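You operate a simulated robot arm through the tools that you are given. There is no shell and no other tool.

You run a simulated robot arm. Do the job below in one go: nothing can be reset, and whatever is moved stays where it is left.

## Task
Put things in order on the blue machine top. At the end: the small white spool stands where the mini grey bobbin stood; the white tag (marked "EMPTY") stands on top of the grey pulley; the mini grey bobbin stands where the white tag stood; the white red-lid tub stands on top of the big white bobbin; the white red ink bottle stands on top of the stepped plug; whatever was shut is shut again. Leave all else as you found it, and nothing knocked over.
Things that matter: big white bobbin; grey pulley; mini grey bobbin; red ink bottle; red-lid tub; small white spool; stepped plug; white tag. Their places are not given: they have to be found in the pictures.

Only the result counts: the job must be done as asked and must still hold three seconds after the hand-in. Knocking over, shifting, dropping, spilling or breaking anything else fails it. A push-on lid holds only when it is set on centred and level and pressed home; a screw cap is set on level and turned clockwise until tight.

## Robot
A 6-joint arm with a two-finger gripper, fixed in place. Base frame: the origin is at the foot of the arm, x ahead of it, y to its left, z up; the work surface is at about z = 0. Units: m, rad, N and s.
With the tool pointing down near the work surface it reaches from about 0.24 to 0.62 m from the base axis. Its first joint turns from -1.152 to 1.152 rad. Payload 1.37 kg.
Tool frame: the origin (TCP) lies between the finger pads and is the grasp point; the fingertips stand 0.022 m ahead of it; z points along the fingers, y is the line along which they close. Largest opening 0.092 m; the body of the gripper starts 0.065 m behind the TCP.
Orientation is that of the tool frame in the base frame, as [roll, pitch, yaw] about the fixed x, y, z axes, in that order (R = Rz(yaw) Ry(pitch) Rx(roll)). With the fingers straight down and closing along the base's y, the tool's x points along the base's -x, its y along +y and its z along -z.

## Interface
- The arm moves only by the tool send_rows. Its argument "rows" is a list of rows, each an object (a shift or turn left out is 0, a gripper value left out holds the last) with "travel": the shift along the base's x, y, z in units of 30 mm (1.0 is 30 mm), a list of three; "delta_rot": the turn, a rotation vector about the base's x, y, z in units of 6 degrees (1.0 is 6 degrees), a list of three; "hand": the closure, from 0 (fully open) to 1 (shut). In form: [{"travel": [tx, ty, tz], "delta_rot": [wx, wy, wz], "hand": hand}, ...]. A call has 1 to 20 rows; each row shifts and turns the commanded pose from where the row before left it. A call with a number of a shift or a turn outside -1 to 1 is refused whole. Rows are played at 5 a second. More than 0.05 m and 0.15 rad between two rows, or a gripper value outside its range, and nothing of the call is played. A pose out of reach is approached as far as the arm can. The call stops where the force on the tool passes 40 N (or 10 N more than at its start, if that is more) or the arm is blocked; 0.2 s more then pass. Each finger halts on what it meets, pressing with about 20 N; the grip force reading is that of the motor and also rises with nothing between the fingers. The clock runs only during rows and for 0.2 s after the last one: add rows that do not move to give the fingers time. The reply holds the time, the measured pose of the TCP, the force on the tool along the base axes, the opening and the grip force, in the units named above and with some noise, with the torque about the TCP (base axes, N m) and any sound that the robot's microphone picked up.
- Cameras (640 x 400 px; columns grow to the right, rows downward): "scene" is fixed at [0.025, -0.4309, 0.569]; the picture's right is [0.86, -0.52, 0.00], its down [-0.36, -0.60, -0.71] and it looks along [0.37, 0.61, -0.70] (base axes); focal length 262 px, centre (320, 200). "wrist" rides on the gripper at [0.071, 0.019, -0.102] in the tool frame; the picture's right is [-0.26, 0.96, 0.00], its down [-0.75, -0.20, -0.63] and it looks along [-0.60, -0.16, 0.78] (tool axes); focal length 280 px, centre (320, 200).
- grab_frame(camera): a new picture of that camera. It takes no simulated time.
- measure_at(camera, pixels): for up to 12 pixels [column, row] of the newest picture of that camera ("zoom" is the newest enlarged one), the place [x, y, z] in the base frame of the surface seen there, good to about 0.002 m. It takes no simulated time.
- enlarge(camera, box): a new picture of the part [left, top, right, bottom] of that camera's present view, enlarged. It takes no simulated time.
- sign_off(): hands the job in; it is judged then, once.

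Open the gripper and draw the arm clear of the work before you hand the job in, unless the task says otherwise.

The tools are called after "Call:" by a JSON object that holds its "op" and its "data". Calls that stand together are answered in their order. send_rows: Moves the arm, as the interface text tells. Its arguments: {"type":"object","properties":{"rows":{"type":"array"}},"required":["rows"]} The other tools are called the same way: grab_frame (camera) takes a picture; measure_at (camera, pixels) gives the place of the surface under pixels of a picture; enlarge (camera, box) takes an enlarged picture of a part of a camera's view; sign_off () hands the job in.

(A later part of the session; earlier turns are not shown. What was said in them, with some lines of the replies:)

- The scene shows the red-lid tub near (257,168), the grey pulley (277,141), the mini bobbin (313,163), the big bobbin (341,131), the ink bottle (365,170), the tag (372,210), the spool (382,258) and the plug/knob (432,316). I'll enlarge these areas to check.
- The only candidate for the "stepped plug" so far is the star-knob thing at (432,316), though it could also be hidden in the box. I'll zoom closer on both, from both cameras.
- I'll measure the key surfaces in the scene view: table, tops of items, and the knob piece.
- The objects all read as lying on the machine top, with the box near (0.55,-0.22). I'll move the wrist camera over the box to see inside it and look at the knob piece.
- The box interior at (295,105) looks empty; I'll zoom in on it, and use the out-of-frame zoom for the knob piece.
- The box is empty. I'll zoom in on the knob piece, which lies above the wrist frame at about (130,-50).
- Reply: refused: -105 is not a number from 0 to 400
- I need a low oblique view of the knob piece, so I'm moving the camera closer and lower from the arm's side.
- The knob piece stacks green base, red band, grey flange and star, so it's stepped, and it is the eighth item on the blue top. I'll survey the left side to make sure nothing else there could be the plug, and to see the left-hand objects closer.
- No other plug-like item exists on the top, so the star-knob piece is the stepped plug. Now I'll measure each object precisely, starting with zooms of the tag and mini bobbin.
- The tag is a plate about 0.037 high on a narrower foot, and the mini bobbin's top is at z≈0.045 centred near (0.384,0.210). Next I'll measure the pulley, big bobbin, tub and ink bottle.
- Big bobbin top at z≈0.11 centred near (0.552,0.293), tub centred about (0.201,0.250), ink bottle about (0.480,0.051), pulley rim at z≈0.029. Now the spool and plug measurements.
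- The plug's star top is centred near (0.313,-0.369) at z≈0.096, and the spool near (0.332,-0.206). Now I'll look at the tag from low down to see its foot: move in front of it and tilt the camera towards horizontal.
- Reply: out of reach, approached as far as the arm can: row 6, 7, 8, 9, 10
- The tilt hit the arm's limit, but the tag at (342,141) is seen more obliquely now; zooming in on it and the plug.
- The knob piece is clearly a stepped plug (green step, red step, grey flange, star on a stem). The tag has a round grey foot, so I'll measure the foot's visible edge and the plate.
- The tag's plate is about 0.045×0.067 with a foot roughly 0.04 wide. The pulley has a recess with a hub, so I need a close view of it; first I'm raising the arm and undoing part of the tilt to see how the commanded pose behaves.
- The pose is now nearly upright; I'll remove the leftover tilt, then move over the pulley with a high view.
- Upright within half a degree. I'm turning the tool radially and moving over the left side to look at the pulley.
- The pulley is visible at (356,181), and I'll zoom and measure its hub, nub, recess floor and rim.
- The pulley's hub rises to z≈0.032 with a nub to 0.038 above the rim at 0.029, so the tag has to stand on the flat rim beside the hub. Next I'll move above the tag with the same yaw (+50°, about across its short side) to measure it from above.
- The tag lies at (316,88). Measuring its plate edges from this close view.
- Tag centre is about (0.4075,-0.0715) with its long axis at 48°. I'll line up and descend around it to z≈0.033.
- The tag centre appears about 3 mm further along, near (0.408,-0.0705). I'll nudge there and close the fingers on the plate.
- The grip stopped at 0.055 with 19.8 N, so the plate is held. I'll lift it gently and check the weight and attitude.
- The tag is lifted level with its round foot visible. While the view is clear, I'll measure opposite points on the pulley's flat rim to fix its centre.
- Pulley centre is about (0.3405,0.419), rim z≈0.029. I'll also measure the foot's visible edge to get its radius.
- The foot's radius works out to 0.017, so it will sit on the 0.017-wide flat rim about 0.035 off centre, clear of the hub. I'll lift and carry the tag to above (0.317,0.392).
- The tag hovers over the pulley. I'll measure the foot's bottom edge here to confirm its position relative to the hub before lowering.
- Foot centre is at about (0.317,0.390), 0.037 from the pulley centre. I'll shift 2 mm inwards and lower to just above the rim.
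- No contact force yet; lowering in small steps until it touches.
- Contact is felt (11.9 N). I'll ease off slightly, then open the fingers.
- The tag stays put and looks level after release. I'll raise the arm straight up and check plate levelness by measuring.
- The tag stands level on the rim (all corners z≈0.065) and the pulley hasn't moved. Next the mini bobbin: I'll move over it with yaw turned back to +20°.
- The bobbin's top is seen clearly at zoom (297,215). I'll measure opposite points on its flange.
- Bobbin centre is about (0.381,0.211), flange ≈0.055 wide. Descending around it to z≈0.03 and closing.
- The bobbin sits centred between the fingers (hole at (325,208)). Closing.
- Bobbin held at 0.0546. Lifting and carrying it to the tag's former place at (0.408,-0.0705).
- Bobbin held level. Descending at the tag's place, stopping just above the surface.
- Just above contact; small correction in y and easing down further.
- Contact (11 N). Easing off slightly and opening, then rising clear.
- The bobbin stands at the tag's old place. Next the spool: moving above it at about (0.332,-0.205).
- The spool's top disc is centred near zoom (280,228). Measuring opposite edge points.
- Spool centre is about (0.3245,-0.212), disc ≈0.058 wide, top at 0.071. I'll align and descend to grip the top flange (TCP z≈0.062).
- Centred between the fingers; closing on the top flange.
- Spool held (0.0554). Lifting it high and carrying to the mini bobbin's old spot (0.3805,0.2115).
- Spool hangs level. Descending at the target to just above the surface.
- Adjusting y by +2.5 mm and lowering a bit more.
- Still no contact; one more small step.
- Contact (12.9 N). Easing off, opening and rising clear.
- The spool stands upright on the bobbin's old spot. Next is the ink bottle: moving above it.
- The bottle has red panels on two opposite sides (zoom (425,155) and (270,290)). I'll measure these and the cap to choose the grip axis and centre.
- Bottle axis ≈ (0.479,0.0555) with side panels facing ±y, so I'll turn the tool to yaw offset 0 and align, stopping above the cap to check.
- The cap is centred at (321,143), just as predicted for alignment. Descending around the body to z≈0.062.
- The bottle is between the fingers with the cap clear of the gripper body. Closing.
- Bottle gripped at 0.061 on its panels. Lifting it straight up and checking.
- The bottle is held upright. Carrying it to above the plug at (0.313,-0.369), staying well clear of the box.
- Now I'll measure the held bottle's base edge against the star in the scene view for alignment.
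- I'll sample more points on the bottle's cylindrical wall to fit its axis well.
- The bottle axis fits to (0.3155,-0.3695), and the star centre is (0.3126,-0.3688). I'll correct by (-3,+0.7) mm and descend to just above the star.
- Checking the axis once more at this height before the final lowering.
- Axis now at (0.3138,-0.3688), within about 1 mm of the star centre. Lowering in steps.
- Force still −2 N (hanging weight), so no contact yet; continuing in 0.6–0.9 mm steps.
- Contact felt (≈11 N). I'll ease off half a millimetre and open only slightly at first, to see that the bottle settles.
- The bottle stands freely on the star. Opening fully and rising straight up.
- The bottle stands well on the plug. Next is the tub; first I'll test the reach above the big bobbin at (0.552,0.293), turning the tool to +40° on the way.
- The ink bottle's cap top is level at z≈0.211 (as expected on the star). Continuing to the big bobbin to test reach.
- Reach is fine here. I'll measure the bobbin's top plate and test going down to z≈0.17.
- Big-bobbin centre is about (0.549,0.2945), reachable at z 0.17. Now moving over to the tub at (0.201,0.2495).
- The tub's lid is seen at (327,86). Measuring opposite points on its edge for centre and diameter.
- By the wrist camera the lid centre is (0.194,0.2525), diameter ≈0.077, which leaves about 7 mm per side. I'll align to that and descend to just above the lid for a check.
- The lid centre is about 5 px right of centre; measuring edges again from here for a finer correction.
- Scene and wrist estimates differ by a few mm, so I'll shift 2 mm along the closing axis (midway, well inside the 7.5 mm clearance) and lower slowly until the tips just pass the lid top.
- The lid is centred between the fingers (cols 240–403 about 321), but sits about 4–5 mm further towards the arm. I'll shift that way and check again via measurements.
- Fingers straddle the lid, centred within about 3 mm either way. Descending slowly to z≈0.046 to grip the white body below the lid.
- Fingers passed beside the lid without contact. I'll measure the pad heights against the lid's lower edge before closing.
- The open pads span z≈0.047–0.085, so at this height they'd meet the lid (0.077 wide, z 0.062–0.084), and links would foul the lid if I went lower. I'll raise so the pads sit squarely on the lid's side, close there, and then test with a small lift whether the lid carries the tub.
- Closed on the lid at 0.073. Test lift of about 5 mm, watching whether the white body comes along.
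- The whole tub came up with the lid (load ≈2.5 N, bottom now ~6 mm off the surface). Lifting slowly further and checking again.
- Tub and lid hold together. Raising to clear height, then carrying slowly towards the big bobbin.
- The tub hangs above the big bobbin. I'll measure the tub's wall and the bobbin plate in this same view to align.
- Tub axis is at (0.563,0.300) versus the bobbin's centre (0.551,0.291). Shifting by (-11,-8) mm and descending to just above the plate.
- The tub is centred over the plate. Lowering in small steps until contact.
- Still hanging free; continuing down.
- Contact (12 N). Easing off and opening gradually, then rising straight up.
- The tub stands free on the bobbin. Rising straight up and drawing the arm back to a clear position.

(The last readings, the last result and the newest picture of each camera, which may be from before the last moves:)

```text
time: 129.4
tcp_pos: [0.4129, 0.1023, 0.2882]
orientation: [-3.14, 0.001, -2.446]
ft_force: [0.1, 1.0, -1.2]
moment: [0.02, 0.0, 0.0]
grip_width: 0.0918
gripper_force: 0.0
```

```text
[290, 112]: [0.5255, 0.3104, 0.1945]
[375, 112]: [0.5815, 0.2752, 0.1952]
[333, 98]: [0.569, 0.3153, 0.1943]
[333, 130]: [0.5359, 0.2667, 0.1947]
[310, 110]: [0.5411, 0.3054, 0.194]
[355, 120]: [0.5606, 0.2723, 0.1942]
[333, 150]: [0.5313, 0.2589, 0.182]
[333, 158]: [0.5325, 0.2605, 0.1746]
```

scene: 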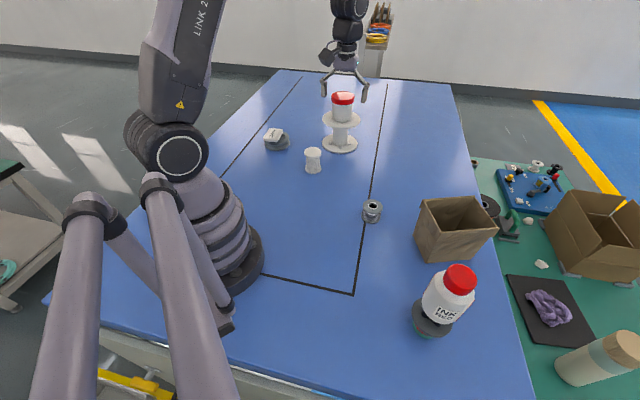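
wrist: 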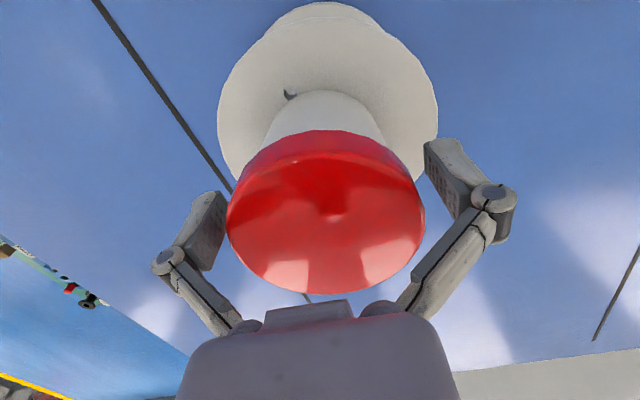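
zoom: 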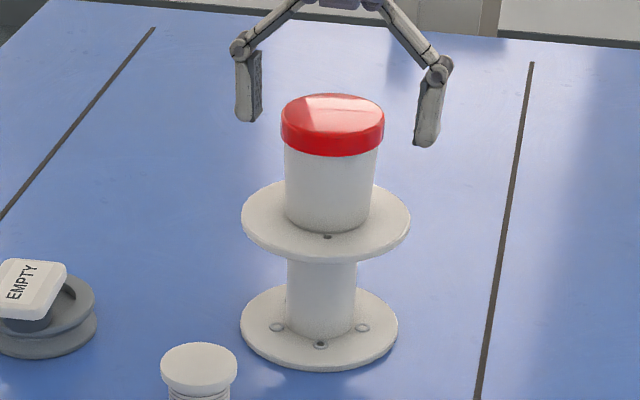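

Lid top reads level at z≈0.194. Final check of the mini bobbin and spool positions from the scene view.

Call:
{"op": "enlarge", "data": {"camera": "scene", "box": [352, 190, 392, 230]}}

Call:
{"op": "measure_at", "data": {"camera": "zoom", "pixels": [[230, 145], [415, 145], [322, 100], [322, 215], [250, 190], [395, 110], [322, 320]]}}

Call:
{"op": "enlarge", "data": {"camera": "scene", "box": [293, 145, 333, 180]}}

Call:
{"op": "measure_at", "data": {"camera": "zoom", "pixels": [[225, 90], [400, 90], [312, 50], [312, 130], [312, 300], [312, 320]]}}

Call:
{"op": "enlarge", "data": {"camera": "scene", "box": [255, 118, 300, 158]}}

```text
10.00 times, centred on (372, 210) of scene
```

zoom: 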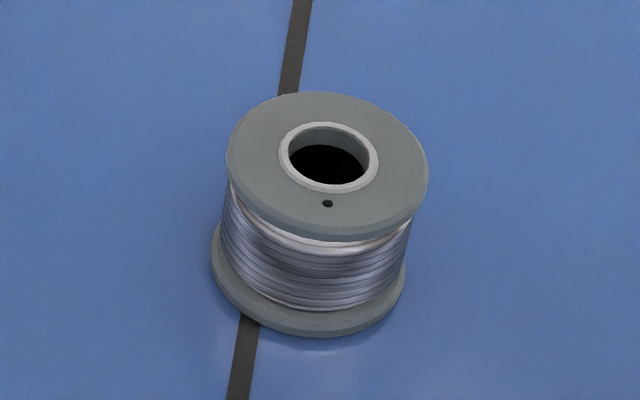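

```text
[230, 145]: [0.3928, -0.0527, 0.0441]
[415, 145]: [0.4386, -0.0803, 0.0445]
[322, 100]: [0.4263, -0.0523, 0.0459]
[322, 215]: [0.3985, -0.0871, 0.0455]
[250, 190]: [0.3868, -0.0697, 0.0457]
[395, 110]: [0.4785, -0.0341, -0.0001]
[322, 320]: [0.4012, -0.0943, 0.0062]
```

```text
11.43 times, centred on (313, 162) of scene
```

zoom: 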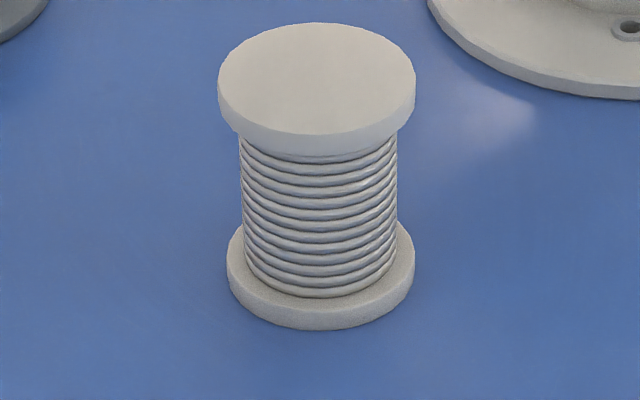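

```text
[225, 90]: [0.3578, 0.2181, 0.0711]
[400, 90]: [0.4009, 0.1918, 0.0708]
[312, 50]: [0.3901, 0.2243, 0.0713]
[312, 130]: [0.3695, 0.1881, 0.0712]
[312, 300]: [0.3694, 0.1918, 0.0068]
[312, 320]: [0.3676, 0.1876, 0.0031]
```

```text
10.00 times, centred on (278, 138) of scene
```

zoom: 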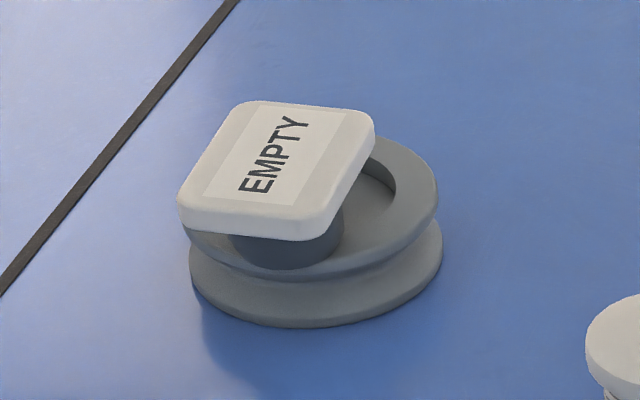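

Everything is in place: the spool on the bobbin's old spot, the bobbin on the tag's old spot, the tag level on the pulley rim, the tub shut and level on the big bobbin, and the ink bottle level on the stepped plug. The gripper is open and the arm is clear, so I'm handing in.

Call:
{"op": "sign_off", "data": {}}

```text
The job is handed in.
```

I've handed the job in with every item moved as asked. By the last pictures and measurements, everything is upright and nothing was knocked over.

| Item | Where it stands now | Last check |
|---|---|---|
| Small white spool | Mini grey bobbin's old place | Matches the bobbin's old spot to within a couple of millimetres |
| Mini grey bobbin | White tag's old place | Within about 3–7 mm of where the tag stood |
| White tag ("EMPTY") | Grey pulley | Level, with its foot resting on the pulley's flat rim |
| Red-lid tub | Big white bobbin | Lid on and level, tub near the middle of the bobbin's top |
| Red ink bottle | Stepped plug | Upright on the star knob, centred to within a few millimetres |

- **Tag off-centre:** the pulley's hub sticks up above its rim, so the tag could not stand flat in the middle. I set it about 35 mm off centre instead. A check that needs it near the centre could fail it.
- **Stepped plug:** nothing on the machine top was labelled as the plug. I took it to be the green, red and grey piece with the black star knob, because nothing else I found on the machine top or in the box looked like a plug.
- **Tub lid:** I lifted the tub by its lid because the gripper could not get a hold below it. The lid stayed on throughout. I never opened the tub or the ink bottle.
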